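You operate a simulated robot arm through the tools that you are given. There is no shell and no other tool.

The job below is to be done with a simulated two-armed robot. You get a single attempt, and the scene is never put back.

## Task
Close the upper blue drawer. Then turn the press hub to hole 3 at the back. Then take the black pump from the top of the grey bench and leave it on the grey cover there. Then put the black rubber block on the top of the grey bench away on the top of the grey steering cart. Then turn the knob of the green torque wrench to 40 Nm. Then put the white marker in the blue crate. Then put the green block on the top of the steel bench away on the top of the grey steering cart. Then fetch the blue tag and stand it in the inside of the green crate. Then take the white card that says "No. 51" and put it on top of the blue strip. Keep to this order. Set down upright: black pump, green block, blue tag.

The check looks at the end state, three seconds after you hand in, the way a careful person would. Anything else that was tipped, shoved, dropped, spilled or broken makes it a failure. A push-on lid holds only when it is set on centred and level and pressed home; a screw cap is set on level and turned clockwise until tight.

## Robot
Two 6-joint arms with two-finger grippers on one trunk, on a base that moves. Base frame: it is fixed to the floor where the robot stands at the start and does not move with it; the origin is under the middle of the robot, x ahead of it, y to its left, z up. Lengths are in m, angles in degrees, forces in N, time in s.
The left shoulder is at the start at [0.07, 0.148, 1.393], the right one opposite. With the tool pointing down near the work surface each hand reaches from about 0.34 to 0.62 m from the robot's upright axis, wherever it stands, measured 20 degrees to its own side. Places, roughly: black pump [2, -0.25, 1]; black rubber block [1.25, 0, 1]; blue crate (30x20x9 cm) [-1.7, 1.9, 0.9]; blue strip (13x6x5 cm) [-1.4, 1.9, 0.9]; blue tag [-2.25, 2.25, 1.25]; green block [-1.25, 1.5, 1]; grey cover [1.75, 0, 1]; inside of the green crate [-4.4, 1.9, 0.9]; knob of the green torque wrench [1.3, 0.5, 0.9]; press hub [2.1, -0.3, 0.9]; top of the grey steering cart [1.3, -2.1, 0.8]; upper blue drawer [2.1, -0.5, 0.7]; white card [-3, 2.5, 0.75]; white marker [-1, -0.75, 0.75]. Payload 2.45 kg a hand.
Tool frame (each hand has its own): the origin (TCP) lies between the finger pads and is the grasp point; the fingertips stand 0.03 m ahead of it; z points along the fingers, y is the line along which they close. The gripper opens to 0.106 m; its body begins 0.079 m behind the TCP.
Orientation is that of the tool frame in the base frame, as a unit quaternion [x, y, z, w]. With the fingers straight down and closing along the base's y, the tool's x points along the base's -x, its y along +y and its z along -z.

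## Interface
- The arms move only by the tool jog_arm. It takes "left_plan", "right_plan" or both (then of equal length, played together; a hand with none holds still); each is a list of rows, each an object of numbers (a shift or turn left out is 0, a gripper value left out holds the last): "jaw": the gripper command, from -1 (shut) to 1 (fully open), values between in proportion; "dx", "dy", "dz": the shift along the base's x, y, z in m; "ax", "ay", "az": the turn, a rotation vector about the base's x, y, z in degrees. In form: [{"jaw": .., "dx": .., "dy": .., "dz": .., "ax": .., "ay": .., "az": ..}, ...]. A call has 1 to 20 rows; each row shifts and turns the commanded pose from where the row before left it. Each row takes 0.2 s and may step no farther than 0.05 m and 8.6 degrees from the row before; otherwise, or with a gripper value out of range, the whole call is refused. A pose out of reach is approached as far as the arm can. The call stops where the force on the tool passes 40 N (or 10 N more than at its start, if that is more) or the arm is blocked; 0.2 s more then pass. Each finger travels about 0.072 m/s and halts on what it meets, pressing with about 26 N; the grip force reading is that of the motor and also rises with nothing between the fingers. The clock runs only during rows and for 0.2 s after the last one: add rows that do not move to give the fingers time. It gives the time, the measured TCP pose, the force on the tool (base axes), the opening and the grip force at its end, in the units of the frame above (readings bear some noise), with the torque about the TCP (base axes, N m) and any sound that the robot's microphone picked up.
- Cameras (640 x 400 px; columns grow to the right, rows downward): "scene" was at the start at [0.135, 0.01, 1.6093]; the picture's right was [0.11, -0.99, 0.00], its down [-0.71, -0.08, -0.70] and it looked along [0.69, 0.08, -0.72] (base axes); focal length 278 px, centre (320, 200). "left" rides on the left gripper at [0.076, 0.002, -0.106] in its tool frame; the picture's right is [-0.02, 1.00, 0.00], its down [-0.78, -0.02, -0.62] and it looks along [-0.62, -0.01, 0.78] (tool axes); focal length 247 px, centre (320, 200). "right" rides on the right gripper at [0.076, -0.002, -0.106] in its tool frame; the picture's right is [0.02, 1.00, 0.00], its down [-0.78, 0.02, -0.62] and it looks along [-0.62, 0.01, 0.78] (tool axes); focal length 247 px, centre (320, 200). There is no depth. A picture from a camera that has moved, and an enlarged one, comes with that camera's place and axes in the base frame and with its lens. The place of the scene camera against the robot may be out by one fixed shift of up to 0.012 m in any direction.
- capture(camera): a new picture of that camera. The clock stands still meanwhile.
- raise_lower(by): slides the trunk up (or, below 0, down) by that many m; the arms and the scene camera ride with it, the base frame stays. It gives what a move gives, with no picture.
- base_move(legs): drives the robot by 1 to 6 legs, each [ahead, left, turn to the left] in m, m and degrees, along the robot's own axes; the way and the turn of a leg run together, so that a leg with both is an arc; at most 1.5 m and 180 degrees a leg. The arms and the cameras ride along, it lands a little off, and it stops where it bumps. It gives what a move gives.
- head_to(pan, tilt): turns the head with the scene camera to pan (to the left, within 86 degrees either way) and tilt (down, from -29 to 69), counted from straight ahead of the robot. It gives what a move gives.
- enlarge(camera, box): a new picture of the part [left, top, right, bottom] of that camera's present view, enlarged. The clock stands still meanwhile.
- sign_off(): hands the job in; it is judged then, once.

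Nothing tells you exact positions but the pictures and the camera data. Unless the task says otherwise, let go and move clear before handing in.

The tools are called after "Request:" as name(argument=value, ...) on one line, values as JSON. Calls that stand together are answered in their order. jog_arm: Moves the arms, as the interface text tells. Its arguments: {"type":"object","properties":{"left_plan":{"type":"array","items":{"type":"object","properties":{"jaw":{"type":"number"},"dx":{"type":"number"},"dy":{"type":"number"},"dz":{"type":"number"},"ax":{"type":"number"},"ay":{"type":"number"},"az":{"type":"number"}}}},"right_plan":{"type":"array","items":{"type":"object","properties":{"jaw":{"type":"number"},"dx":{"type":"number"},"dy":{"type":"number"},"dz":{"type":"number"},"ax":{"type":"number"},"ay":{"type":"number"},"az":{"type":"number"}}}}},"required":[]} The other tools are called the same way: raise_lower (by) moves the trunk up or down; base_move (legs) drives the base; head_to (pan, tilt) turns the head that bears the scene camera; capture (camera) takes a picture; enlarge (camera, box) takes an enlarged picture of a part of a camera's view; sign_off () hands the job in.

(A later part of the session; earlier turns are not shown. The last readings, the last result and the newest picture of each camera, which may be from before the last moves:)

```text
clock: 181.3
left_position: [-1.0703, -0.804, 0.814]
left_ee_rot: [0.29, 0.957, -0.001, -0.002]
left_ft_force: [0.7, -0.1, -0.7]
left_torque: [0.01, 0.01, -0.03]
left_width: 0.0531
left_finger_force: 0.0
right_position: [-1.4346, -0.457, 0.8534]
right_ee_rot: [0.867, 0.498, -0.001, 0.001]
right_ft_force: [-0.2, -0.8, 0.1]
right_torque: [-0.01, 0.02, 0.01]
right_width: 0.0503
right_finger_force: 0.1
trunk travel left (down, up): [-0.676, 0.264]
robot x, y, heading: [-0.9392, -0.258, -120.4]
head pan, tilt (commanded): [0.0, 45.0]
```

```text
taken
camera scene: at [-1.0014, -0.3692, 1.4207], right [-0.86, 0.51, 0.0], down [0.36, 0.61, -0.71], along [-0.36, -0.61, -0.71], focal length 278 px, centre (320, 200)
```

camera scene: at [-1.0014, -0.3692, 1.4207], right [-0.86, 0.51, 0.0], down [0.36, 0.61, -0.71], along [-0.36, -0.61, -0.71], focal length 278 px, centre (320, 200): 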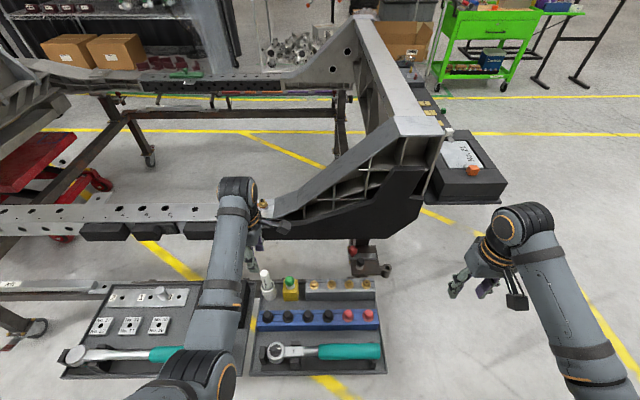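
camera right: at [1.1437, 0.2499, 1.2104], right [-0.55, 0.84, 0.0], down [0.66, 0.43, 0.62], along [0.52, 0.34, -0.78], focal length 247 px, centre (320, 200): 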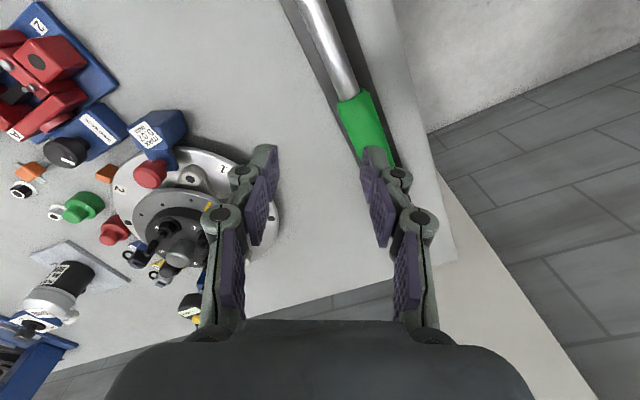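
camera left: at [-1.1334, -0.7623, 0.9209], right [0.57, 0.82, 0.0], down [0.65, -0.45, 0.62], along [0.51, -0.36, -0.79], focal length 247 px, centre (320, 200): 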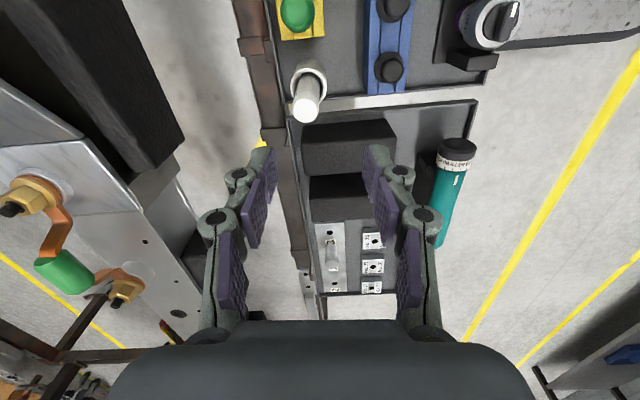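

The marker is upright just under the hand, about 12 mm off. I'll correct that, then lower via the trunk and the arm.

Request:
jog_arm(left_plan=[{"jaw": 0.0, "dx": -0.0101, "dy": -0.0074}, {}])

Request:
capture(camera="left")

Request:
raise_lower(by=-0.09)

Request:
capture(camera="left")

```text
clock: 181.9
left_position: [-1.0808, -0.8127, 0.8142]
left_ee_rot: [0.29, 0.957, -0.001, -0.002]
left_ft_force: [0.2, -0.6, 0.8]
left_torque: [-0.03, 0.03, -0.01]
left_width: 0.0529
left_finger_force: 0.1
right_position: [-1.4345, -0.4574, 0.8545]
right_ee_rot: [0.867, 0.499, -0.001, 0.002]
right_ft_force: [0.6, 0.4, 0.7]
right_torque: [-0.02, -0.01, -0.01]
right_width: 0.05
right_finger_force: 0.0
trunk travel left (down, up): [-0.676, 0.264]
robot x, y, heading: [-0.94, -0.2577, -120.3]
head pan, tilt (commanded): [0.0, 45.0]
```

```text
taken
camera left: at [-1.1435, -0.7692, 0.9207], right [0.57, 0.82, 0.0], down [0.65, -0.45, 0.62], along [0.51, -0.36, -0.79], focal length 247 px, centre (320, 200)
```

left: 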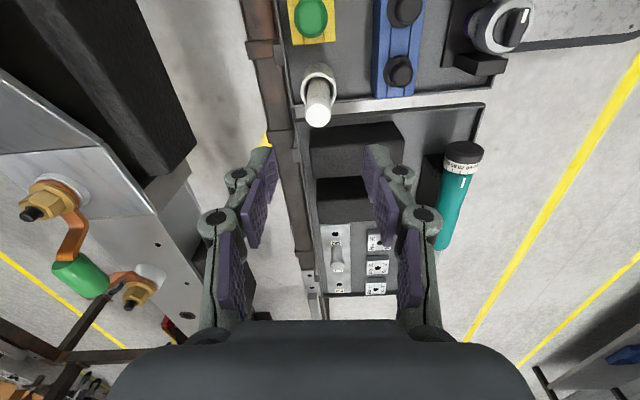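

```text
clock: 183.2
left_position: [-1.0811, -0.8116, 0.7244]
left_ee_rot: [0.29, 0.957, -0.001, -0.002]
left_ft_force: [-0.7, 0.3, 0.3]
left_torque: [0.01, 0.01, 0.01]
left_width: 0.0532
left_finger_force: 0.2
right_position: [-1.4339, -0.4584, 0.7631]
right_ee_rot: [0.867, 0.498, -0.002, 0.001]
right_ft_force: [-0.1, 0.8, 0.1]
right_torque: [0.01, -0.02, 0.01]
right_width: 0.0503
right_finger_force: 0.0
trunk travel left (down, up): [-0.586, 0.354]
robot x, y, heading: [-0.9398, -0.2545, -120.4]
head pan, tilt (commanded): [0.0, 45.0]
```

```text
taken
camera left: at [-1.1438, -0.7693, 0.8307], right [0.57, 0.82, 0.0], down [0.65, -0.45, 0.62], along [0.51, -0.36, -0.79], focal length 247 px, centre (320, 200)
```

left: 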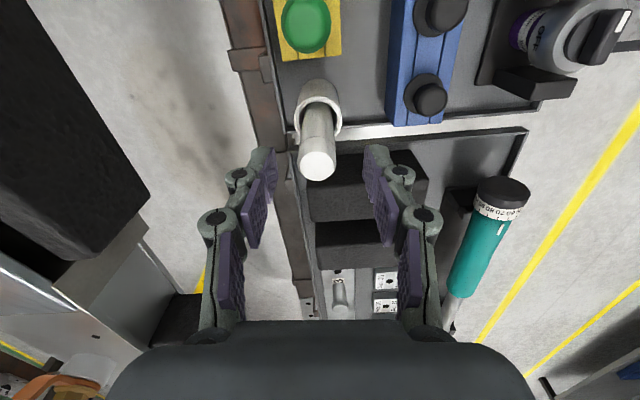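

The marker is centred between the fingers. I'll descend 35 mm and close.

Request:
jog_arm(left_plan=[{"jaw": 0.0, "dz": -0.02}, {"dz": -0.018}, {}, {"jaw": -0.5}, {"jaw": -1}, {"jaw": -1}, {"jaw": -1}])

Request:
capture(camera="left")

```text
clock: 184.8
left_position: [-1.0815, -0.8111, 0.688]
left_ee_rot: [0.29, 0.957, -0.002, -0.002]
left_ft_force: [-0.1, 0.1, -0.5]
left_torque: [0.03, 0.02, -0.01]
left_width: 0.0236
left_finger_force: 25.9
right_position: [-1.436, -0.4582, 0.7641]
right_ee_rot: [0.867, 0.498, -0.001, 0.002]
right_ft_force: [0.7, 0.4, -0.3]
right_torque: [0.0, 0.0, -0.01]
right_width: 0.0502
right_finger_force: 0.1
trunk travel left (down, up): [-0.586, 0.354]
robot x, y, heading: [-0.9402, -0.2572, -120.7]
head pan, tilt (commanded): [0.0, 45.0]
```

```text
taken
camera left: at [-1.1437, -0.7699, 0.7935], right [0.57, 0.82, 0.0], down [0.64, -0.45, 0.62], along [0.51, -0.36, -0.79], focal length 247 px, centre (320, 200)
```

left: 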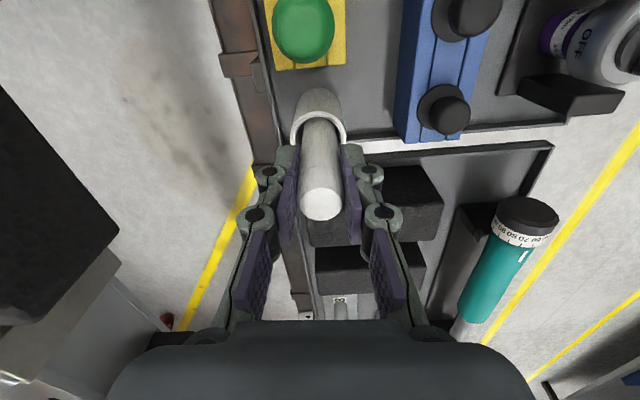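

The marker is gripped. I'll lift it straight out of the cup with the trunk.

Request:
raise_lower(by=0.14)

Request:
capture(camera="left")

Request:
enlarge(camera="scene", box=[200, 200, 400, 340])

```text
clock: 186.4
left_position: [-1.0819, -0.8127, 0.8271]
left_ee_rot: [0.291, 0.957, -0.001, -0.002]
left_ft_force: [-0.5, 0.4, -0.5]
left_torque: [-0.04, 0.01, -0.01]
left_width: 0.0236
left_finger_force: 25.6
right_position: [-1.4348, -0.4573, 0.9051]
right_ee_rot: [0.867, 0.498, -0.001, 0.001]
right_ft_force: [-0.8, -0.3, -0.4]
right_torque: [-0.02, 0.01, 0.03]
right_width: 0.0508
right_finger_force: 0.1
trunk travel left (down, up): [-0.726, 0.214]
robot x, y, heading: [-0.941, -0.256, -120.4]
head pan, tilt (commanded): [0.0, 45.0]
```

```text
taken
camera left: at [-1.1438, -0.77, 0.9333], right [0.57, 0.82, 0.0], down [0.64, -0.45, 0.62], along [0.51, -0.36, -0.79], focal length 247 px, centre (320, 200)
```

left: 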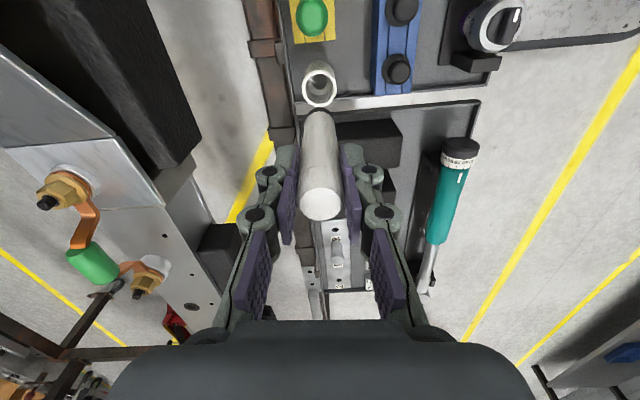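

```text
2.86 times, centred on (300, 270) of scene
camera zoom: at [-1.0018, -0.3696, 1.4706], right [-0.86, 0.51, 0.0], down [0.36, 0.61, -0.71], along [-0.36, -0.61, -0.71], focal length 796 px, centre (377, 0)
```

zoom: 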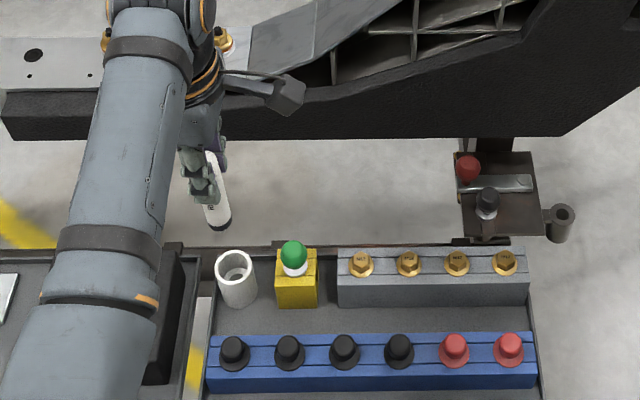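

The marker is out and the cup stayed put. I'll raise the trunk, back off and turn toward the blue crate's bench on the other side.

Request:
raise_lower(by=0.2)

Request:
base_move(legs=[[-0.4, 0, 0], [0, 0, 90], [0, 0, 90]])

Request:
head_to(pan=25, tilt=25)

Request:
capture(camera="scene")

```text
clock: 188.6
left_position: [-1.0805, -0.8114, 1.0265]
left_ee_rot: [0.29, 0.957, -0.002, -0.002]
left_ft_force: [-0.3, -0.5, -0.6]
left_torque: [0.01, 0.03, 0.01]
left_width: 0.0236
left_finger_force: 26.5
right_position: [-1.4352, -0.4567, 1.1032]
right_ee_rot: [0.867, 0.499, -0.002, 0.002]
right_ft_force: [-0.6, -0.3, 0.6]
right_torque: [0.02, -0.02, -0.02]
right_width: 0.0503
right_finger_force: 0.0
trunk travel left (down, up): [-0.926, 0.014]
robot x, y, heading: [-0.9399, -0.2571, -120.3]
head pan, tilt (commanded): [0.0, 45.0]
```

```text
clock: 198.9
left_position: [-0.631, 0.652, 1.0255]
left_ee_rot: [0.966, -0.259, 0.002, -0.001]
left_ft_force: [-0.3, 0.6, -0.3]
left_torque: [0.04, -0.04, 0.0]
left_width: 0.0235
left_finger_force: 25.9
right_position: [-0.2533, 0.3214, 1.1038]
right_ee_rot: [-0.526, 0.85, 0.002, 0.002]
right_ft_force: [-0.9, -0.7, 0.9]
right_torque: [0.03, -0.03, -0.02]
right_width: 0.0504
right_finger_force: 0.0
trunk travel left (down, up): [-0.926, 0.014]
robot x, y, heading: [-0.7348, 0.0874, 63.5]
head pan, tilt (commanded): [0.0, 45.0]
```

```text
clock: 199.8
left_position: [-0.6304, 0.6522, 1.0282]
left_ee_rot: [0.966, -0.259, 0.002, -0.001]
left_ft_force: [0.1, 0.2, -0.8]
left_torque: [0.03, 0.0, -0.02]
left_width: 0.0235
left_finger_force: 26.0
right_position: [-0.2545, 0.3208, 1.1041]
right_ee_rot: [-0.526, 0.85, 0.002, 0.0]
right_ft_force: [-0.6, 0.9, 0.8]
right_torque: [0.02, -0.02, 0.0]
right_width: 0.0502
right_finger_force: 0.0
trunk travel left (down, up): [-0.926, 0.014]
robot x, y, heading: [-0.7393, 0.0898, 63.1]
head pan, tilt (commanded): [25.0, 25.0]
```

```text
taken
camera scene: at [-0.706, 0.2271, 1.7012], right [1.0, -0.03, 0.0], down [-0.01, -0.42, -0.91], along [0.03, 0.91, -0.42], focal length 278 px, centre (320, 200)
```

scene: 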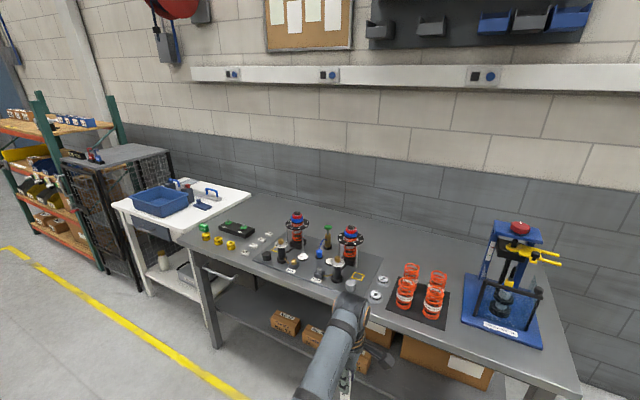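

I see the steel bench, and left of it a white table with the blue crate. I'll zoom in there.

Request:
enlarge(camera="scene", box=[100, 160, 300, 290])

Request:
enlarge(camera="scene", box=[0, 80, 180, 200])

```text
3.08 times, centred on (200, 225) of scene
camera zoom: at [-0.706, 0.2271, 1.7012], right [1.0, -0.03, 0.0], down [-0.01, -0.42, -0.91], along [0.03, 0.91, -0.42], focal length 857 px, centre (689, 123)
```

zoom: 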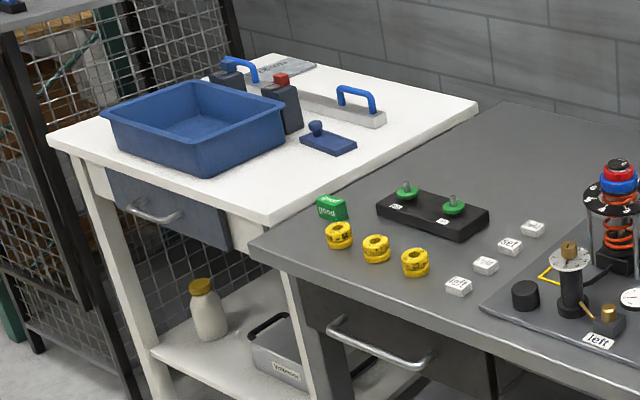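

```text
3.33 times, centred on (90, 140) of scene
camera zoom: at [-0.706, 0.2271, 1.7012], right [1.0, -0.03, 0.0], down [-0.01, -0.42, -0.91], along [0.03, 0.91, -0.42], focal length 928 px, centre (1087, 400)
```

zoom: 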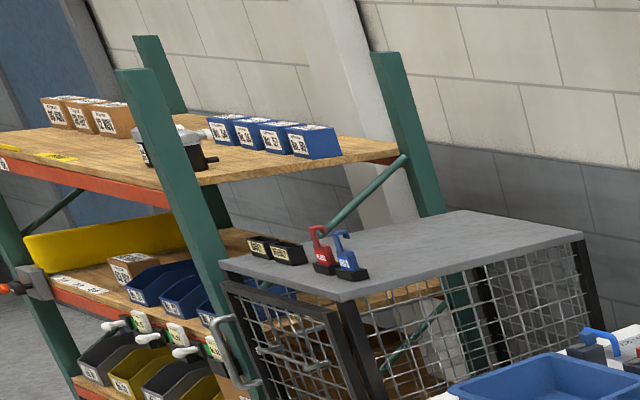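

The crate (about 0.35 × 0.21 m at the rim) is centred near [-1.71, 1.95] with its long side parallel to the table front. I'll move sideways along the benches first, staying in front of them.

Request:
base_move(legs=[[0.1, 0.8, -1.3], [0.1, 0.75, -1.3]])

Request:
head_to(pan=0, tilt=40)

Request:
capture(camera="scene")

```text
clock: 207.8
left_position: [-1.8811, 1.5523, 1.0271]
left_ee_rot: [0.961, -0.278, 0.001, -0.001]
left_ft_force: [0.4, 0.5, -0.7]
left_torque: [0.01, 0.03, 0.0]
left_width: 0.0234
left_finger_force: 26.2
right_position: [-1.5211, 1.2055, 1.1033]
right_ee_rot: [-0.509, 0.861, 0.003, 0.0]
right_ft_force: [-0.6, 0.9, 0.9]
right_torque: [0.01, 0.02, -0.02]
right_width: 0.0502
right_finger_force: 0.0
trunk travel left (down, up): [-0.926, 0.014]
robot x, y, heading: [-2.0142, 0.995, 61.0]
head pan, tilt (commanded): [25.0, 25.0]
```

```text
clock: 208.7
left_position: [-1.8841, 1.5524, 1.0272]
left_ee_rot: [0.961, -0.278, 0.002, -0.001]
left_ft_force: [-0.2, -0.4, 0.2]
left_torque: [-0.05, -0.05, 0.02]
left_width: 0.0235
left_finger_force: 26.1
right_position: [-1.5209, 1.2064, 1.1039]
right_ee_rot: [-0.51, 0.86, 0.001, 0.001]
right_ft_force: [0.1, -0.1, 0.2]
right_torque: [0.06, 0.02, 0.0]
right_width: 0.0502
right_finger_force: 0.1
trunk travel left (down, up): [-0.926, 0.014]
robot x, y, heading: [-2.0111, 0.9946, 60.8]
head pan, tilt (commanded): [0.0, 40.0]
```

```text
taken
camera scene: at [-1.9417, 1.1137, 1.6779], right [0.87, -0.49, 0.0], down [-0.31, -0.56, -0.77], along [0.37, 0.67, -0.64], focal length 278 px, centre (320, 200)
```

scene: 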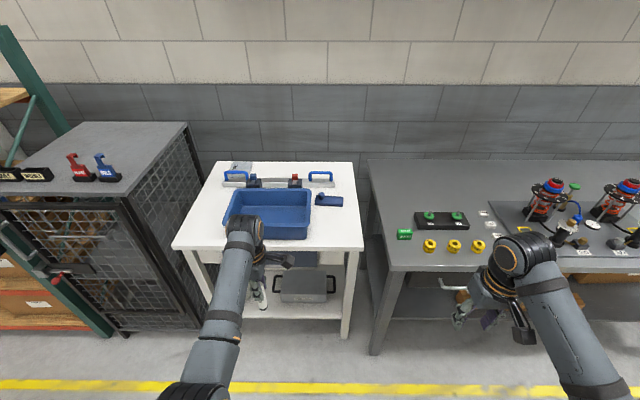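

I'm opposite the white table. I'll raise the left hand so the marker clears the crate rim, then drive forward.

Request:
jog_arm(left_plan=[{"jaw": -1, "dx": 0.006, "dy": 0.011, "dz": 0.03}, {"dx": 0.006, "dy": 0.011, "dz": 0.03}, {"dx": 0.006, "dy": 0.011, "dz": 0.03}])

Request:
base_move(legs=[[0.38, 0.04, 0]])

Request:
capture(camera="left")

Request:
capture(camera="scene")

```text
clock: 209.5
left_position: [-1.8667, 1.5858, 1.1174]
left_ee_rot: [0.961, -0.278, 0.002, -0.001]
left_ft_force: [-0.9, -0.1, -0.4]
left_torque: [-0.04, -0.02, -0.02]
left_width: 0.0234
left_finger_force: 25.9
right_position: [-1.5211, 1.2058, 1.1035]
right_ee_rot: [-0.509, 0.861, 0.002, 0.001]
right_ft_force: [-0.1, 0.5, -0.2]
right_torque: [0.0, 0.03, -0.01]
right_width: 0.0503
right_finger_force: 0.0
trunk travel left (down, up): [-0.926, 0.014]
robot x, y, heading: [-2.0112, 0.9935, 60.9]
head pan, tilt (commanded): [0.0, 40.0]
```

```text
clock: 211.9
left_position: [-1.7211, 1.9342, 1.118]
left_ee_rot: [0.961, -0.276, 0.003, -0.002]
left_ft_force: [-0.9, -0.1, -0.3]
left_torque: [0.01, -0.04, 0.02]
left_width: 0.0237
left_finger_force: 26.0
right_position: [-1.3741, 1.5558, 1.1055]
right_ee_rot: [-0.511, 0.86, 0.003, 0.002]
right_ft_force: [0.1, -0.4, -0.3]
right_torque: [0.02, 0.0, 0.0]
right_width: 0.0505
right_finger_force: 0.1
trunk travel left (down, up): [-0.926, 0.014]
robot x, y, heading: [-1.8625, 1.345, 61.0]
head pan, tilt (commanded): [0.0, 40.0]
```

```text
taken
camera left: at [-1.6584, 1.8904, 1.2245], right [-0.55, -0.83, -0.01], down [-0.66, 0.43, 0.62], along [-0.51, 0.34, -0.79], focal length 247 px, centre (320, 200)
```

left: 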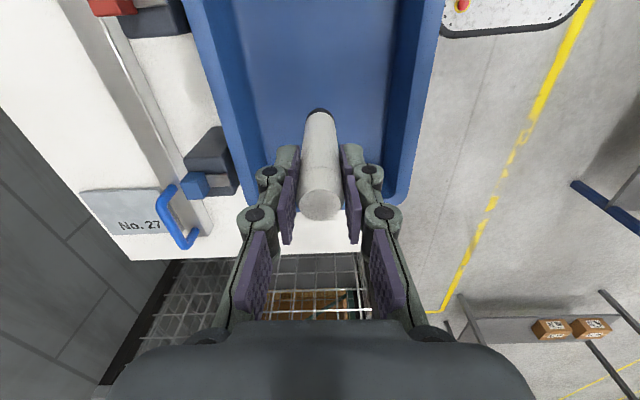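

```text
taken
camera scene: at [-1.7945, 1.4604, 1.6781], right [0.88, -0.48, 0.0], down [-0.31, -0.56, -0.77], along [0.37, 0.67, -0.64], focal length 278 px, centre (320, 200)
```

scene: 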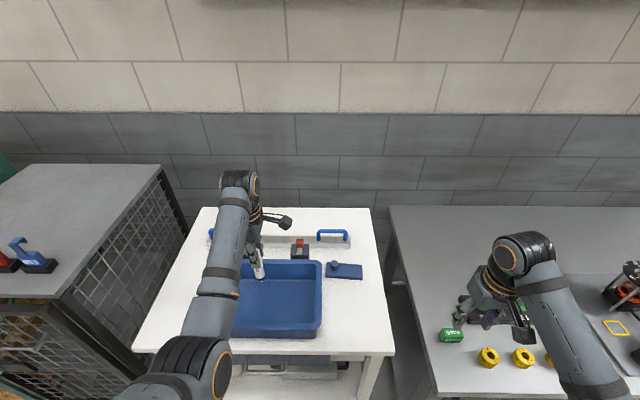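

The hand is centred over the crate. To lay the marker flat rather than let it topple, I'll tilt the hand 48° sideways (along the crate's long side) before lowering.

Request:
jog_arm(left_plan=[{"jaw": -1, "ax": -3.88, "ay": -7.0}, {"ax": -3.88, "ay": -7.0}, {"ax": -3.88, "ay": -7.0}, {"ax": -3.88, "ay": -7.0}, {"ax": -3.88, "ay": -7.0}, {"ax": -3.88, "ay": -7.0}, {}])

Request:
capture(camera="left")

Request:
capture(camera="scene")

```text
clock: 213.5
left_position: [-1.7217, 1.9362, 1.1167]
left_ee_rot: [0.877, -0.252, 0.399, 0.09]
left_ft_force: [-0.5, 0.4, -0.5]
left_torque: [0.04, -0.03, -0.01]
left_width: 0.0234
left_finger_force: 26.3
right_position: [-1.3728, 1.5569, 1.1039]
right_ee_rot: [-0.511, 0.86, 0.002, 0.001]
right_ft_force: [-0.2, -1.0, -1.6]
right_torque: [0.0, 0.0, -0.01]
right_width: 0.0505
right_finger_force: 0.0
trunk travel left (down, up): [-0.926, 0.014]
robot x, y, heading: [-1.859, 1.344, 61.2]
head pan, tilt (commanded): [0.0, 40.0]
```

```text
taken
camera left: at [-1.7493, 1.9428, 1.2446], right [-0.53, -0.85, -0.06], down [-0.83, 0.53, -0.17], along [0.17, -0.04, -0.98], focal length 247 px, centre (320, 200)
```

left: 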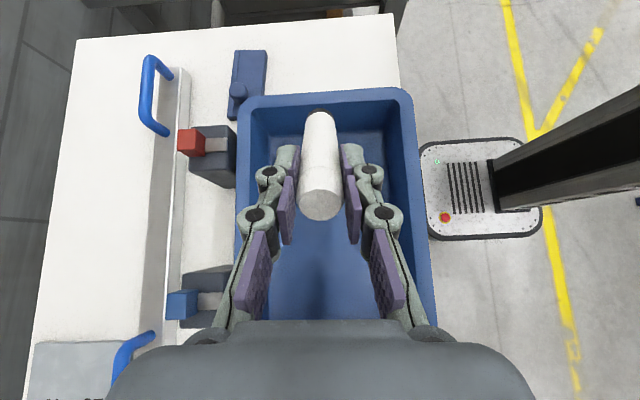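

```text
taken
camera scene: at [-1.7931, 1.4627, 1.6779], right [0.88, -0.48, 0.0], down [-0.31, -0.56, -0.77], along [0.37, 0.67, -0.64], focal length 278 px, centre (320, 200)
```

scene: 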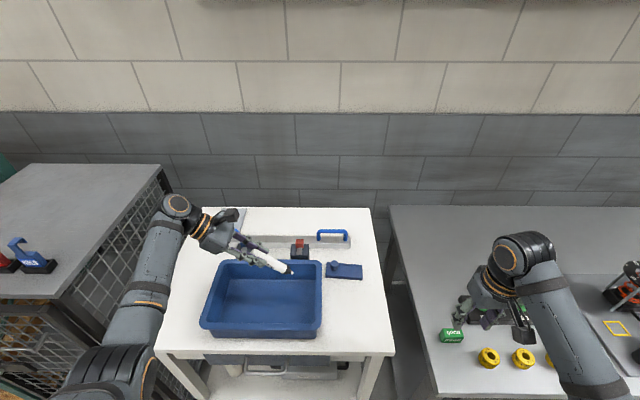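

The marker is nicely tilted over the crate. Lowering it now.

Request:
jog_arm(left_plan=[{"jaw": -1, "dz": -0.03}, {"dz": -0.03}, {"dz": -0.03}, {"dz": -0.03}, {}])

Request:
capture(camera="left")

Request:
enlarge(camera="scene", box=[140, 170, 400, 360])

```text
clock: 214.7
left_position: [-1.7208, 1.9354, 0.9958]
left_ee_rot: [0.877, -0.252, 0.398, 0.09]
left_ft_force: [-0.1, 0.5, -0.2]
left_torque: [-0.01, 0.04, -0.03]
left_width: 0.0234
left_finger_force: 25.9
right_position: [-1.3738, 1.557, 1.104]
right_ee_rot: [-0.511, 0.86, 0.002, 0.002]
right_ft_force: [0.7, 0.0, 0.9]
right_torque: [-0.02, -0.01, -0.02]
right_width: 0.0502
right_finger_force: 0.1
trunk travel left (down, up): [-0.926, 0.014]
robot x, y, heading: [-1.8633, 1.3485, 61.0]
head pan, tilt (commanded): [0.0, 40.0]
```

```text
taken
camera left: at [-1.749, 1.943, 1.1239], right [-0.53, -0.85, -0.06], down [-0.83, 0.53, -0.17], along [0.17, -0.04, -0.98], focal length 247 px, centre (320, 200)
```

left: 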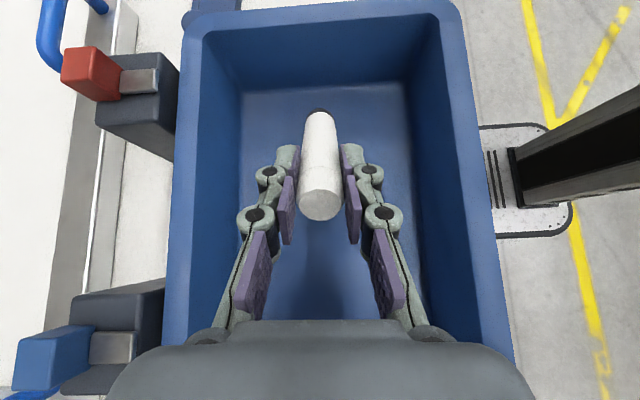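

```text
2.11 times, centred on (270, 265) of scene
camera zoom: at [-1.7935, 1.4626, 1.6779], right [0.88, -0.48, 0.0], down [-0.31, -0.56, -0.77], along [0.37, 0.67, -0.64], focal length 586 px, centre (425, 63)
```

zoom: 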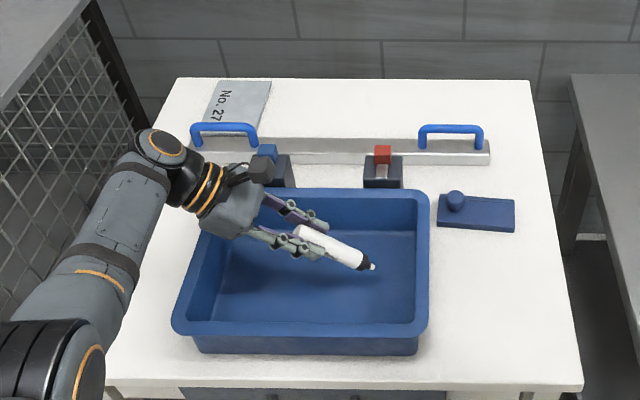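

Lowering further until the tip touches the crate bottom.

Request:
jog_arm(left_plan=[{"jaw": -1, "dz": -0.015}, {"dz": -0.01}, {"dz": -0.006}, {"dz": -0.005}, {}])

Request:
enlarge(camera="scene", box=[140, 170, 400, 360])

```text
clock: 215.9
left_position: [-1.7224, 1.9271, 0.9649]
left_ee_rot: [0.877, -0.252, 0.398, 0.09]
left_ft_force: [-0.6, 0.4, 0.1]
left_torque: [0.0, 0.01, 0.01]
left_width: 0.0237
left_finger_force: 26.1
left hand out of reach, approached as far as the arm can: row 2, 4
right_position: [-1.3734, 1.5565, 1.1037]
right_ee_rot: [-0.511, 0.86, 0.001, 0.001]
right_ft_force: [0.0, 0.0, -0.2]
right_torque: [0.02, 0.02, -0.02]
right_width: 0.0504
right_finger_force: 0.1
trunk travel left (down, up): [-0.926, 0.014]
robot x, y, heading: [-1.8634, 1.342, 61.1]
head pan, tilt (commanded): [0.0, 40.0]
```

```text
2.11 times, centred on (270, 265) of scene
camera zoom: at [-1.7935, 1.4627, 1.6779], right [0.88, -0.48, 0.0], down [-0.31, -0.56, -0.77], along [0.37, 0.67, -0.64], focal length 586 px, centre (425, 63)
```

zoom: 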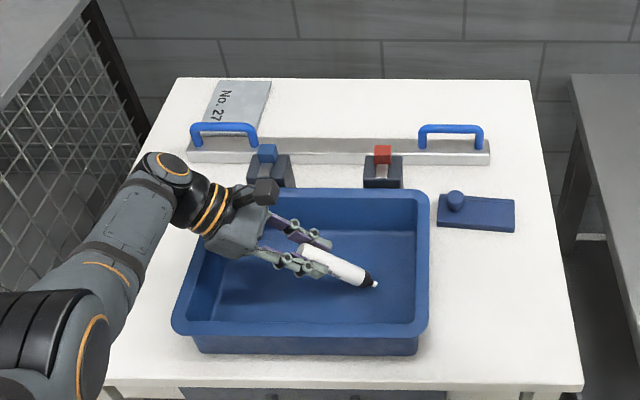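

Near the reach limit; I'll use the trunk for the last couple of centimetres.

Request:
raise_lower(by=-0.015)

Request:
enlarge(camera="scene", box=[180, 230, 340, 350])

```text
clock: 216.5
left_position: [-1.722, 1.9278, 0.9515]
left_ee_rot: [0.877, -0.252, 0.399, 0.09]
left_ft_force: [0.0, -0.1, -0.2]
left_torque: [0.0, -0.01, 0.01]
left_width: 0.0235
left_finger_force: 25.9
right_position: [-1.373, 1.5574, 1.0887]
right_ee_rot: [-0.511, 0.86, 0.002, 0.001]
right_ft_force: [0.7, 0.2, -0.4]
right_torque: [-0.01, -0.02, -0.01]
right_width: 0.0504
right_finger_force: 0.1
trunk travel left (down, up): [-0.911, 0.029]
robot x, y, heading: [-1.8638, 1.3463, 61.0]
head pan, tilt (commanded): [0.0, 40.0]
```

```text
3.33 times, centred on (260, 290) of scene
camera zoom: at [-1.7933, 1.4631, 1.6628], right [0.88, -0.48, 0.0], down [-0.31, -0.56, -0.77], along [0.37, 0.67, -0.64], focal length 928 px, centre (520, -100)
```

zoom: 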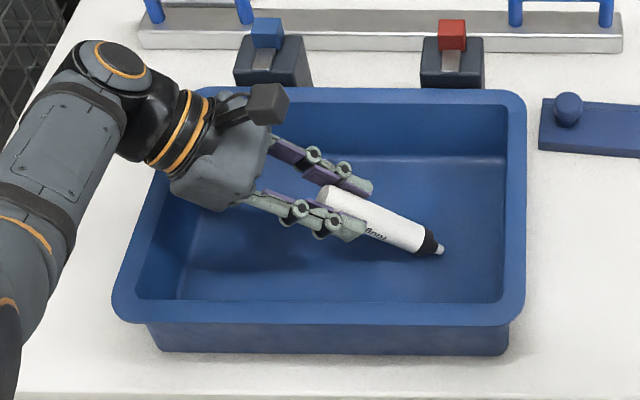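

Request:
raise_lower(by=-0.012)

Request:
enlarge(camera="scene", box=[180, 230, 340, 350])

```text
clock: 217.1
left_position: [-1.7227, 1.9284, 0.9401]
left_ee_rot: [0.877, -0.252, 0.399, 0.089]
left_ft_force: [-3.3, 2.6, 11.4]
left_torque: [-0.37, -0.67, 0.02]
left_width: 0.0236
left_finger_force: 26.0
right_position: [-1.3737, 1.5557, 1.0792]
right_ee_rot: [-0.51, 0.86, 0.002, 0.002]
right_ft_force: [0.9, 0.5, 0.4]
right_torque: [-0.03, -0.01, -0.01]
right_width: 0.0503
right_finger_force: 0.0
trunk travel left (down, up): [-0.899, 0.041]
robot x, y, heading: [-1.8633, 1.3445, 61.2]
head pan, tilt (commanded): [0.0, 40.0]
```

```text
3.33 times, centred on (260, 290) of scene
camera zoom: at [-1.7949, 1.4619, 1.6511], right [0.88, -0.48, 0.0], down [-0.31, -0.56, -0.77], along [0.37, 0.67, -0.64], focal length 928 px, centre (520, -100)
```

zoom: 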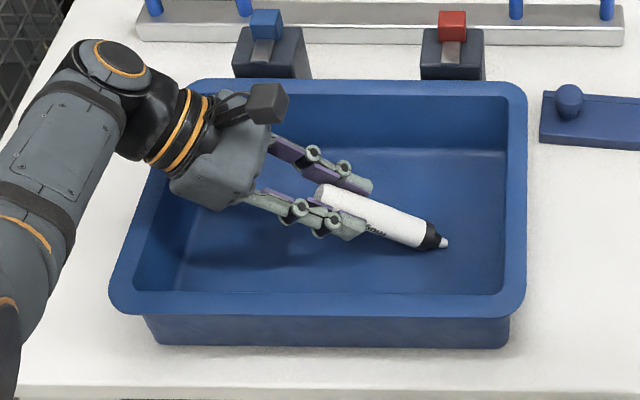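

The tip touches the crate bottom. I'll release so the marker drops flat, then withdraw upward.

Request:
jog_arm(left_plan=[{"jaw": -0.3}, {"jaw": 0.0}, {}, {}])

Request:
enlarge(camera="scene", box=[180, 230, 340, 350])

Request:
raise_lower(by=0.04)

Request:
jog_arm(left_plan=[{"dz": 0.03}, {"dz": 0.03}, {"dz": 0.03}, {"dz": 0.03}, {"dz": 0.03}])

Request:
capture(camera="left")

```text
clock: 218.1
left_position: [-1.723, 1.9275, 0.939]
left_ee_rot: [0.878, -0.252, 0.398, 0.089]
left_ft_force: [-0.2, 0.2, -0.9]
left_torque: [-0.02, 0.0, -0.04]
left_width: 0.0529
left_finger_force: 0.0
right_position: [-1.3745, 1.556, 1.0771]
right_ee_rot: [-0.51, 0.86, 0.001, 0.002]
right_ft_force: [0.8, 0.6, -0.8]
right_torque: [0.0, 0.01, 0.0]
right_width: 0.0501
right_finger_force: 0.0
trunk travel left (down, up): [-0.899, 0.041]
robot x, y, heading: [-1.865, 1.3437, 61.0]
head pan, tilt (commanded): [0.0, 40.0]
```

```text
3.33 times, centred on (260, 290) of scene
camera zoom: at [-1.7933, 1.4628, 1.6509], right [0.88, -0.48, 0.0], down [-0.31, -0.56, -0.77], along [0.37, 0.67, -0.64], focal length 928 px, centre (520, -100)
```

zoom: 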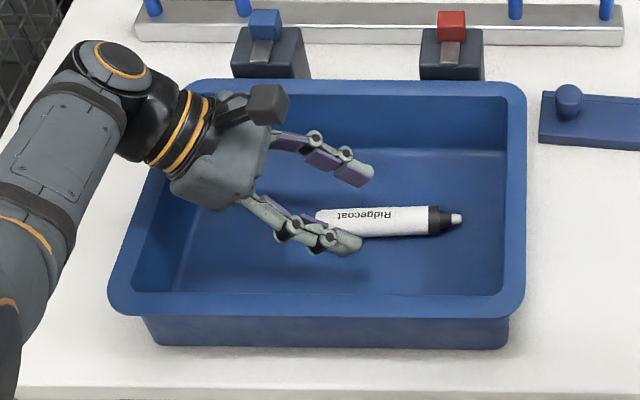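

```text
clock: 219.0
left_position: [-1.7229, 1.9273, 0.9792]
left_ee_rot: [0.878, -0.252, 0.398, 0.089]
left_ft_force: [0.1, 0.0, 0.1]
left_torque: [0.0, -0.02, 0.01]
left_width: 0.0529
left_finger_force: 0.0
right_position: [-1.374, 1.5565, 1.1165]
right_ee_rot: [-0.511, 0.86, 0.002, 0.001]
right_ft_force: [0.5, -0.8, 0.6]
right_torque: [0.01, 0.01, 0.06]
right_width: 0.0505
right_finger_force: 0.0
trunk travel left (down, up): [-0.939, 0.001]
robot x, y, heading: [-1.8639, 1.3447, 61.0]
head pan, tilt (commanded): [0.0, 40.0]
```

```text
clock: 220.2
left_position: [-1.7241, 1.9236, 1.1292]
left_ee_rot: [0.877, -0.252, 0.399, 0.09]
left_ft_force: [-0.1, -0.2, 0.7]
left_torque: [0.0, -0.04, -0.02]
left_width: 0.0531
left_finger_force: 0.0
right_position: [-1.3736, 1.5556, 1.117]
right_ee_rot: [-0.511, 0.859, 0.001, 0.001]
right_ft_force: [-0.5, -0.6, 0.0]
right_torque: [0.01, 0.03, 0.01]
right_width: 0.0502
right_finger_force: 0.1
trunk travel left (down, up): [-0.939, 0.001]
robot x, y, heading: [-1.8598, 1.3452, 61.0]
head pan, tilt (commanded): [0.0, 40.0]
```

```text
taken
camera left: at [-1.7526, 1.932, 1.2572], right [-0.53, -0.85, -0.06], down [-0.83, 0.53, -0.17], along [0.17, -0.04, -0.98], focal length 247 px, centre (320, 200)
```

left: 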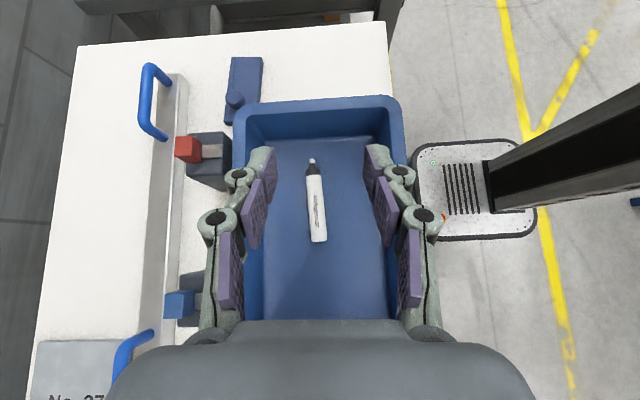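

The marker lies in the crate. Next the green block, which is near my right hand. I'll straighten the left hand and look with the right camera.

Request:
jog_arm(left_plan=[{"ax": 3.88, "ay": 7.0}, {"ax": 3.88, "ay": 7.0}, {"ax": 3.88, "ay": 7.0}, {"ax": 3.88, "ay": 7.0}, {"ax": 3.88, "ay": 7.0}, {"ax": 3.88, "ay": 7.0}])

Request:
capture(camera="right")

Request:
enlarge(camera="scene", box=[400, 260, 580, 390])

```text
clock: 221.6
left_position: [-1.7215, 1.9261, 1.13]
left_ee_rot: [0.961, -0.277, 0.002, -0.003]
left_ft_force: [0.1, -1.1, 0.1]
left_torque: [0.03, 0.0, 0.01]
left_width: 0.0529
left_finger_force: 0.1
right_position: [-1.3729, 1.5557, 1.1172]
right_ee_rot: [-0.51, 0.86, 0.003, 0.001]
right_ft_force: [-0.3, 1.1, -0.4]
right_torque: [0.02, -0.01, -0.01]
right_width: 0.0506
right_finger_force: 0.0
trunk travel left (down, up): [-0.939, 0.001]
robot x, y, heading: [-1.8649, 1.341, 61.4]
head pan, tilt (commanded): [0.0, 40.0]
```

```text
taken
camera right: at [-1.4065, 1.4877, 1.2231], right [-0.89, 0.46, 0.0], down [0.36, 0.69, 0.62], along [0.28, 0.56, -0.78], focal length 247 px, centre (320, 200)
```

right: 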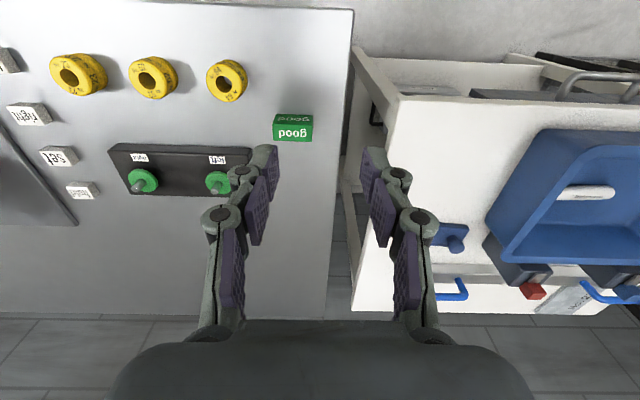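

```text
3.08 times, centred on (490, 325) of scene
camera zoom: at [-1.7921, 1.4619, 1.6909], right [0.88, -0.48, 0.0], down [-0.31, -0.56, -0.77], along [0.37, 0.67, -0.64], focal length 857 px, centre (-203, -185)
```

zoom: 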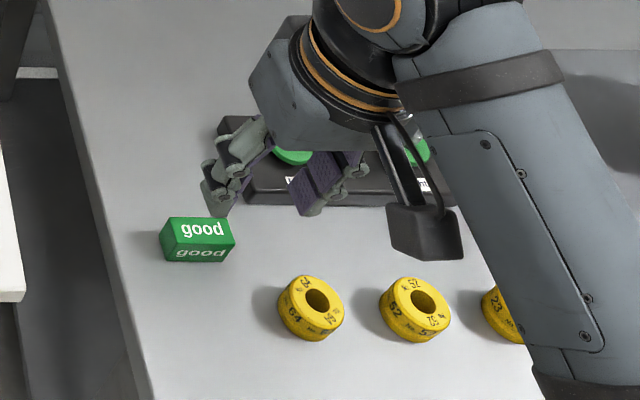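

The green block "good" is at about [-1.315, 1.585], top near z 0.925, about 50 × 27 mm. I'll rotate the base slightly right so the right hand reaches it comfortably.

Request:
base_move(legs=[[0, 0, -18]])

Request:
jog_arm(right_plan=[{"jaw": 0.45, "az": 6, "dx": 0.003, "dy": 0.045}, {"az": 6, "dx": 0.003, "dy": 0.045}, {"az": 6, "dx": 0.003, "dy": 0.045}, {"dx": 0.003, "dy": 0.045}])

Request:
capture(camera="right")

Request:
capture(camera="scene")

```text
clock: 223.0
left_position: [-1.5514, 1.856, 1.1289]
left_ee_rot: [0.906, -0.423, 0.002, -0.001]
left_ft_force: [0.0, 0.3, 0.0]
left_torque: [-0.01, -0.01, 0.03]
left_width: 0.0529
left_finger_force: 0.1
right_position: [-1.3317, 1.3982, 1.1163]
right_ee_rot: [-0.371, 0.928, 0.002, 0.001]
right_ft_force: [-0.5, -0.2, -0.8]
right_torque: [-0.02, 0.02, -0.02]
right_width: 0.0503
right_finger_force: 0.0
trunk travel left (down, up): [-0.939, 0.001]
robot x, y, heading: [-1.8648, 1.3438, 43.3]
head pan, tilt (commanded): [0.0, 40.0]
```

```text
clock: 224.0
left_position: [-1.5504, 1.8569, 1.1286]
left_ee_rot: [0.906, -0.423, 0.003, 0.001]
left_ft_force: [-0.3, 0.4, -0.9]
left_torque: [0.0, 0.02, -0.01]
left_width: 0.0527
left_finger_force: 0.0
right_position: [-1.3101, 1.5702, 1.0925]
right_ee_rot: [-0.512, 0.859, 0.0, 0.0]
right_ft_force: [-0.2, -0.6, 0.3]
right_torque: [-0.04, 0.0, 0.0]
right_width: 0.0768
right_finger_force: 0.2
right hand out of reach, approached as far as the arm can: row 1, 2
trunk travel left (down, up): [-0.939, 0.001]
robot x, y, heading: [-1.8672, 1.3433, 43.3]
head pan, tilt (commanded): [0.0, 40.0]
```

```text
taken
camera right: at [-1.3443, 1.5024, 1.1996], right [-0.89, 0.46, 0.0], down [0.36, 0.7, 0.62], along [0.28, 0.55, -0.78], focal length 247 px, centre (320, 200)
```

right: 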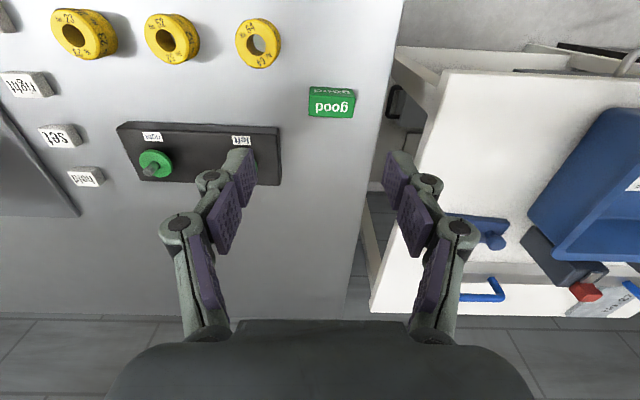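

```text
taken
camera scene: at [-1.7604, 1.4397, 1.6907], right [0.69, -0.73, 0.0], down [-0.47, -0.44, -0.77], along [0.56, 0.52, -0.64], focal length 278 px, centre (320, 200)
```

scene: 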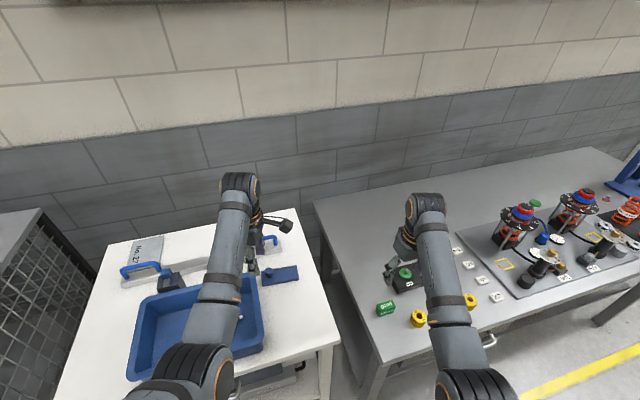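

I'll align over the block and descend part way, then check.

Request:
jog_arm(right_plan=[{"jaw": 0.25, "dx": -0.0042, "dy": 0.0148}, {"dz": -0.035}, {"dz": -0.035}, {"dz": -0.03}, {}])

Request:
capture(camera="right")

```text
clock: 225.2
left_position: [-1.552, 1.8562, 1.1286]
left_ee_rot: [0.906, -0.423, 0.002, -0.001]
left_ft_force: [-0.2, -0.8, 0.1]
left_torque: [-0.03, -0.02, 0.06]
left_width: 0.053
left_finger_force: 0.0
right_position: [-1.3153, 1.5827, 0.995]
right_ee_rot: [-0.511, 0.86, 0.002, 0.001]
right_ft_force: [-0.6, 0.1, 0.2]
right_torque: [0.02, 0.0, 0.02]
right_width: 0.0663
right_finger_force: 0.0
trunk travel left (down, up): [-0.939, 0.001]
robot x, y, heading: [-1.8648, 1.3437, 43.3]
head pan, tilt (commanded): [0.0, 40.0]
```

```text
taken
camera right: at [-1.3502, 1.5148, 1.1019], right [-0.89, 0.46, 0.0], down [0.36, 0.69, 0.62], along [0.28, 0.56, -0.78], focal length 247 px, centre (320, 200)
```

right: 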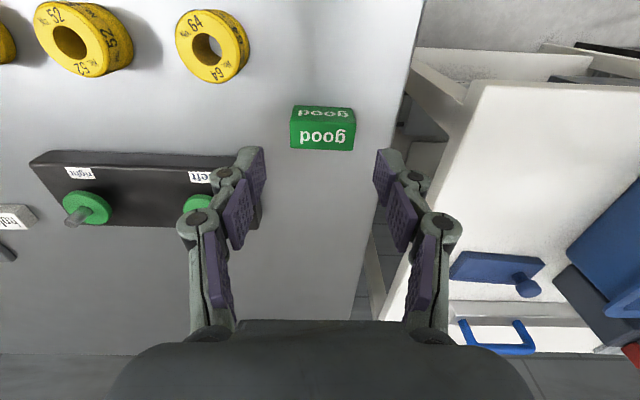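

Aligned. Descending the last 6 cm and gripping.

Request:
jog_arm(right_plan=[{"jaw": 0.25, "dx": 0.0015, "dy": 0.003, "dz": -0.025}, {"dz": -0.02}, {"dz": -0.013}, {}, {"jaw": 0.0}, {"jaw": -0.3}, {"jaw": -1}, {"jaw": -1}])

Request:
capture(camera="right")

```text
clock: 227.0
left_position: [-1.5507, 1.8559, 1.1303]
left_ee_rot: [0.906, -0.422, 0.002, -0.001]
left_ft_force: [-0.4, -0.3, -0.3]
left_torque: [0.03, 0.0, 0.01]
left_width: 0.0531
left_finger_force: 0.1
right_position: [-1.313, 1.5874, 0.9355]
right_ee_rot: [-0.511, 0.86, 0.002, 0.0]
right_ft_force: [-0.7, 0.1, 0.9]
right_torque: [0.02, 0.02, -0.02]
right_width: 0.0509
right_finger_force: 26.2
trunk travel left (down, up): [-0.939, 0.001]
robot x, y, heading: [-1.8672, 1.3434, 43.4]
head pan, tilt (commanded): [0.0, 40.0]
```

```text
taken
camera right: at [-1.347, 1.5181, 1.0436], right [-0.89, 0.46, 0.0], down [0.36, 0.69, 0.62], along [0.28, 0.56, -0.78], focal length 247 px, centre (320, 200)
```

right: 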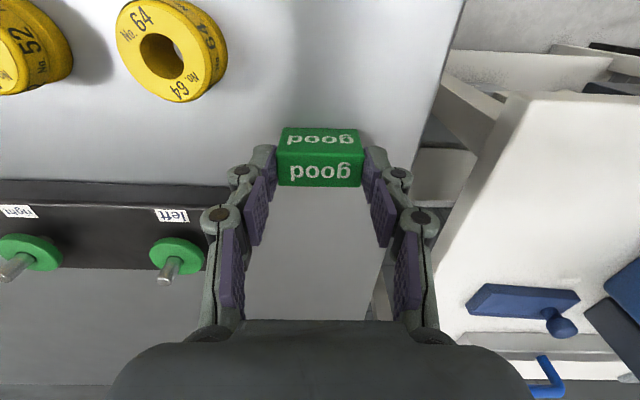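

Gripped. Lifting it.

Request:
jog_arm(right_plan=[{"jaw": -1, "dz": 0.02}, {"dz": 0.03}, {"dz": 0.03}, {"dz": 0.03}, {"dz": 0.03}])

Request:
capture(camera="right")

```text
clock: 228.2
left_position: [-1.5509, 1.8557, 1.1293]
left_ee_rot: [0.906, -0.422, 0.002, -0.002]
left_ft_force: [-0.1, -1.0, 0.0]
left_torque: [-0.03, 0.0, -0.01]
left_width: 0.0532
left_finger_force: 0.1
right_position: [-1.3126, 1.5863, 1.0762]
right_ee_rot: [-0.512, 0.859, 0.001, 0.0]
right_ft_force: [-0.1, 0.5, -0.8]
right_torque: [0.03, 0.0, -0.03]
right_width: 0.0509
right_finger_force: 25.9
trunk travel left (down, up): [-0.939, 0.001]
robot x, y, heading: [-1.865, 1.3432, 43.2]
head pan, tilt (commanded): [0.0, 40.0]
```

```text
taken
camera right: at [-1.3461, 1.5176, 1.1834], right [-0.89, 0.46, 0.0], down [0.36, 0.69, 0.62], along [0.28, 0.56, -0.78], focal length 247 px, centre (320, 200)
```

right: 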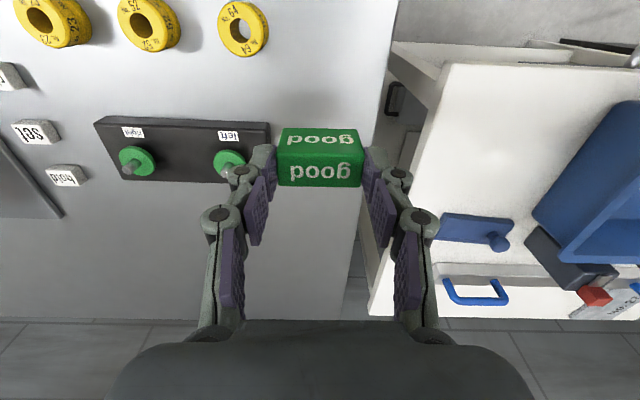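

The green block is held level. I'll carry it back across to the steering cart: first sideways away from the benches, then along the aisle.

Request:
base_move(legs=[[-0.05, -1.3, 0], [0, 0, -75], [1.4, 0.1, 0]])

Request:
head_to(pan=0, tilt=25)

Request:
capture(camera="scene")

```text
clock: 244.6
left_position: [0.7742, -0.5351, 1.1293]
left_ee_rot: [-0.441, 0.897, -0.002, -0.002]
left_ft_force: [-0.2, -0.7, -0.4]
left_torque: [-0.03, -0.01, -0.02]
left_width: 0.0529
left_finger_force: 0.1
right_position: [0.5627, -0.8264, 1.0766]
right_ee_rot: [0.14, 0.99, 0.0, 0.002]
right_ft_force: [0.4, 0.4, -0.4]
right_torque: [-0.02, -0.02, 0.02]
right_width: 0.051
right_finger_force: 26.1
trunk travel left (down, up): [-0.939, 0.001]
robot x, y, heading: [0.2079, -0.3414, -34.3]
head pan, tilt (commanded): [0.0, 40.0]
```

```text
clock: 245.3
left_position: [0.7754, -0.536, 1.1294]
left_ee_rot: [-0.442, 0.897, -0.002, 0.0]
left_ft_force: [-0.1, 0.0, 0.1]
left_torque: [-0.01, -0.01, 0.0]
left_width: 0.0532
left_finger_force: 0.0
right_position: [0.5629, -0.8275, 1.0775]
right_ee_rot: [0.14, 0.99, 0.001, 0.001]
right_ft_force: [0.0, -0.2, -0.9]
right_torque: [-0.02, -0.02, -0.01]
right_width: 0.0509
right_finger_force: 26.1
trunk travel left (down, up): [-0.939, 0.001]
robot x, y, heading: [0.2069, -0.3399, -34.3]
head pan, tilt (commanded): [0.0, 25.0]
```

```text
taken
camera scene: at [0.33, -0.419, 1.7141], right [-0.57, -0.82, 0.0], down [-0.35, 0.24, -0.91], along [0.75, -0.51, -0.42], focal length 278 px, centre (320, 200)
```

scene: 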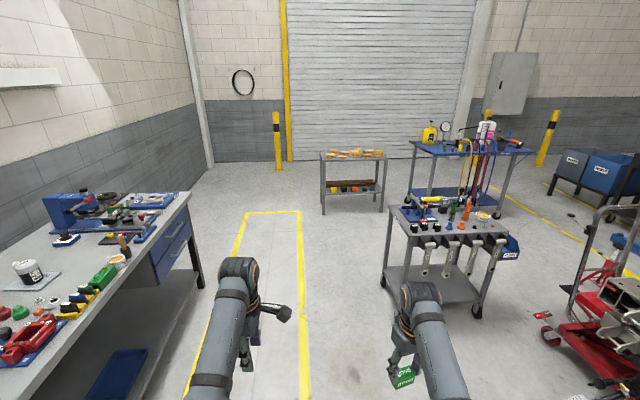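

Request:
base_move(legs=[[0.95, 0.15, 0], [0.82, 0.13, 0], [0, 0, -86]])

Request:
head_to(pan=0, tilt=45)

Request:
capture(camera="scene")

```text
clock: 258.1
left_position: [1.6693, -1.6708, 1.1294]
left_ee_rot: [0.295, 0.956, -0.001, -0.002]
left_ft_force: [0.0, 0.1, 0.6]
left_torque: [0.02, 0.03, -0.05]
left_width: 0.0529
left_finger_force: 0.0
right_position: [1.3659, -1.4754, 1.077]
right_ee_rot: [0.782, 0.623, -0.001, 0.002]
right_ft_force: [0.0, 0.1, -1.0]
right_torque: [-0.02, -0.03, -0.03]
right_width: 0.0504
right_finger_force: 25.8
trunk travel left (down, up): [-0.939, 0.001]
robot x, y, heading: [1.8357, -1.0898, -121.3]
head pan, tilt (commanded): [0.0, 25.0]
```

```text
clock: 258.9
left_position: [1.668, -1.6696, 1.1299]
left_ee_rot: [0.296, 0.955, -0.001, -0.002]
left_ft_force: [0.0, -0.3, -1.2]
left_torque: [-0.02, -0.03, 0.03]
left_width: 0.0528
left_finger_force: 0.0
right_position: [1.3662, -1.4745, 1.0766]
right_ee_rot: [0.782, 0.623, -0.001, 0.002]
right_ft_force: [0.0, -0.1, 0.3]
right_torque: [0.01, 0.01, 0.01]
right_width: 0.0508
right_finger_force: 25.7
trunk travel left (down, up): [-0.939, 0.001]
robot x, y, heading: [1.8353, -1.0898, -121.2]
head pan, tilt (commanded): [0.0, 45.0]
```

```text
taken
camera scene: at [1.7686, -1.2045, 1.6837], right [-0.86, 0.52, 0.0], down [0.37, 0.6, -0.71], along [-0.37, -0.61, -0.71], focal length 278 px, centre (320, 200)
```

scene: 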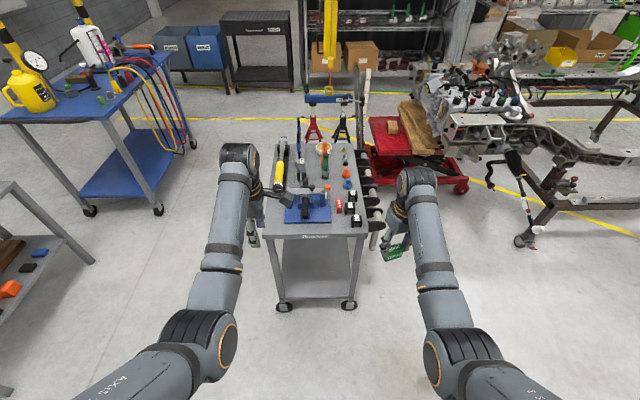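

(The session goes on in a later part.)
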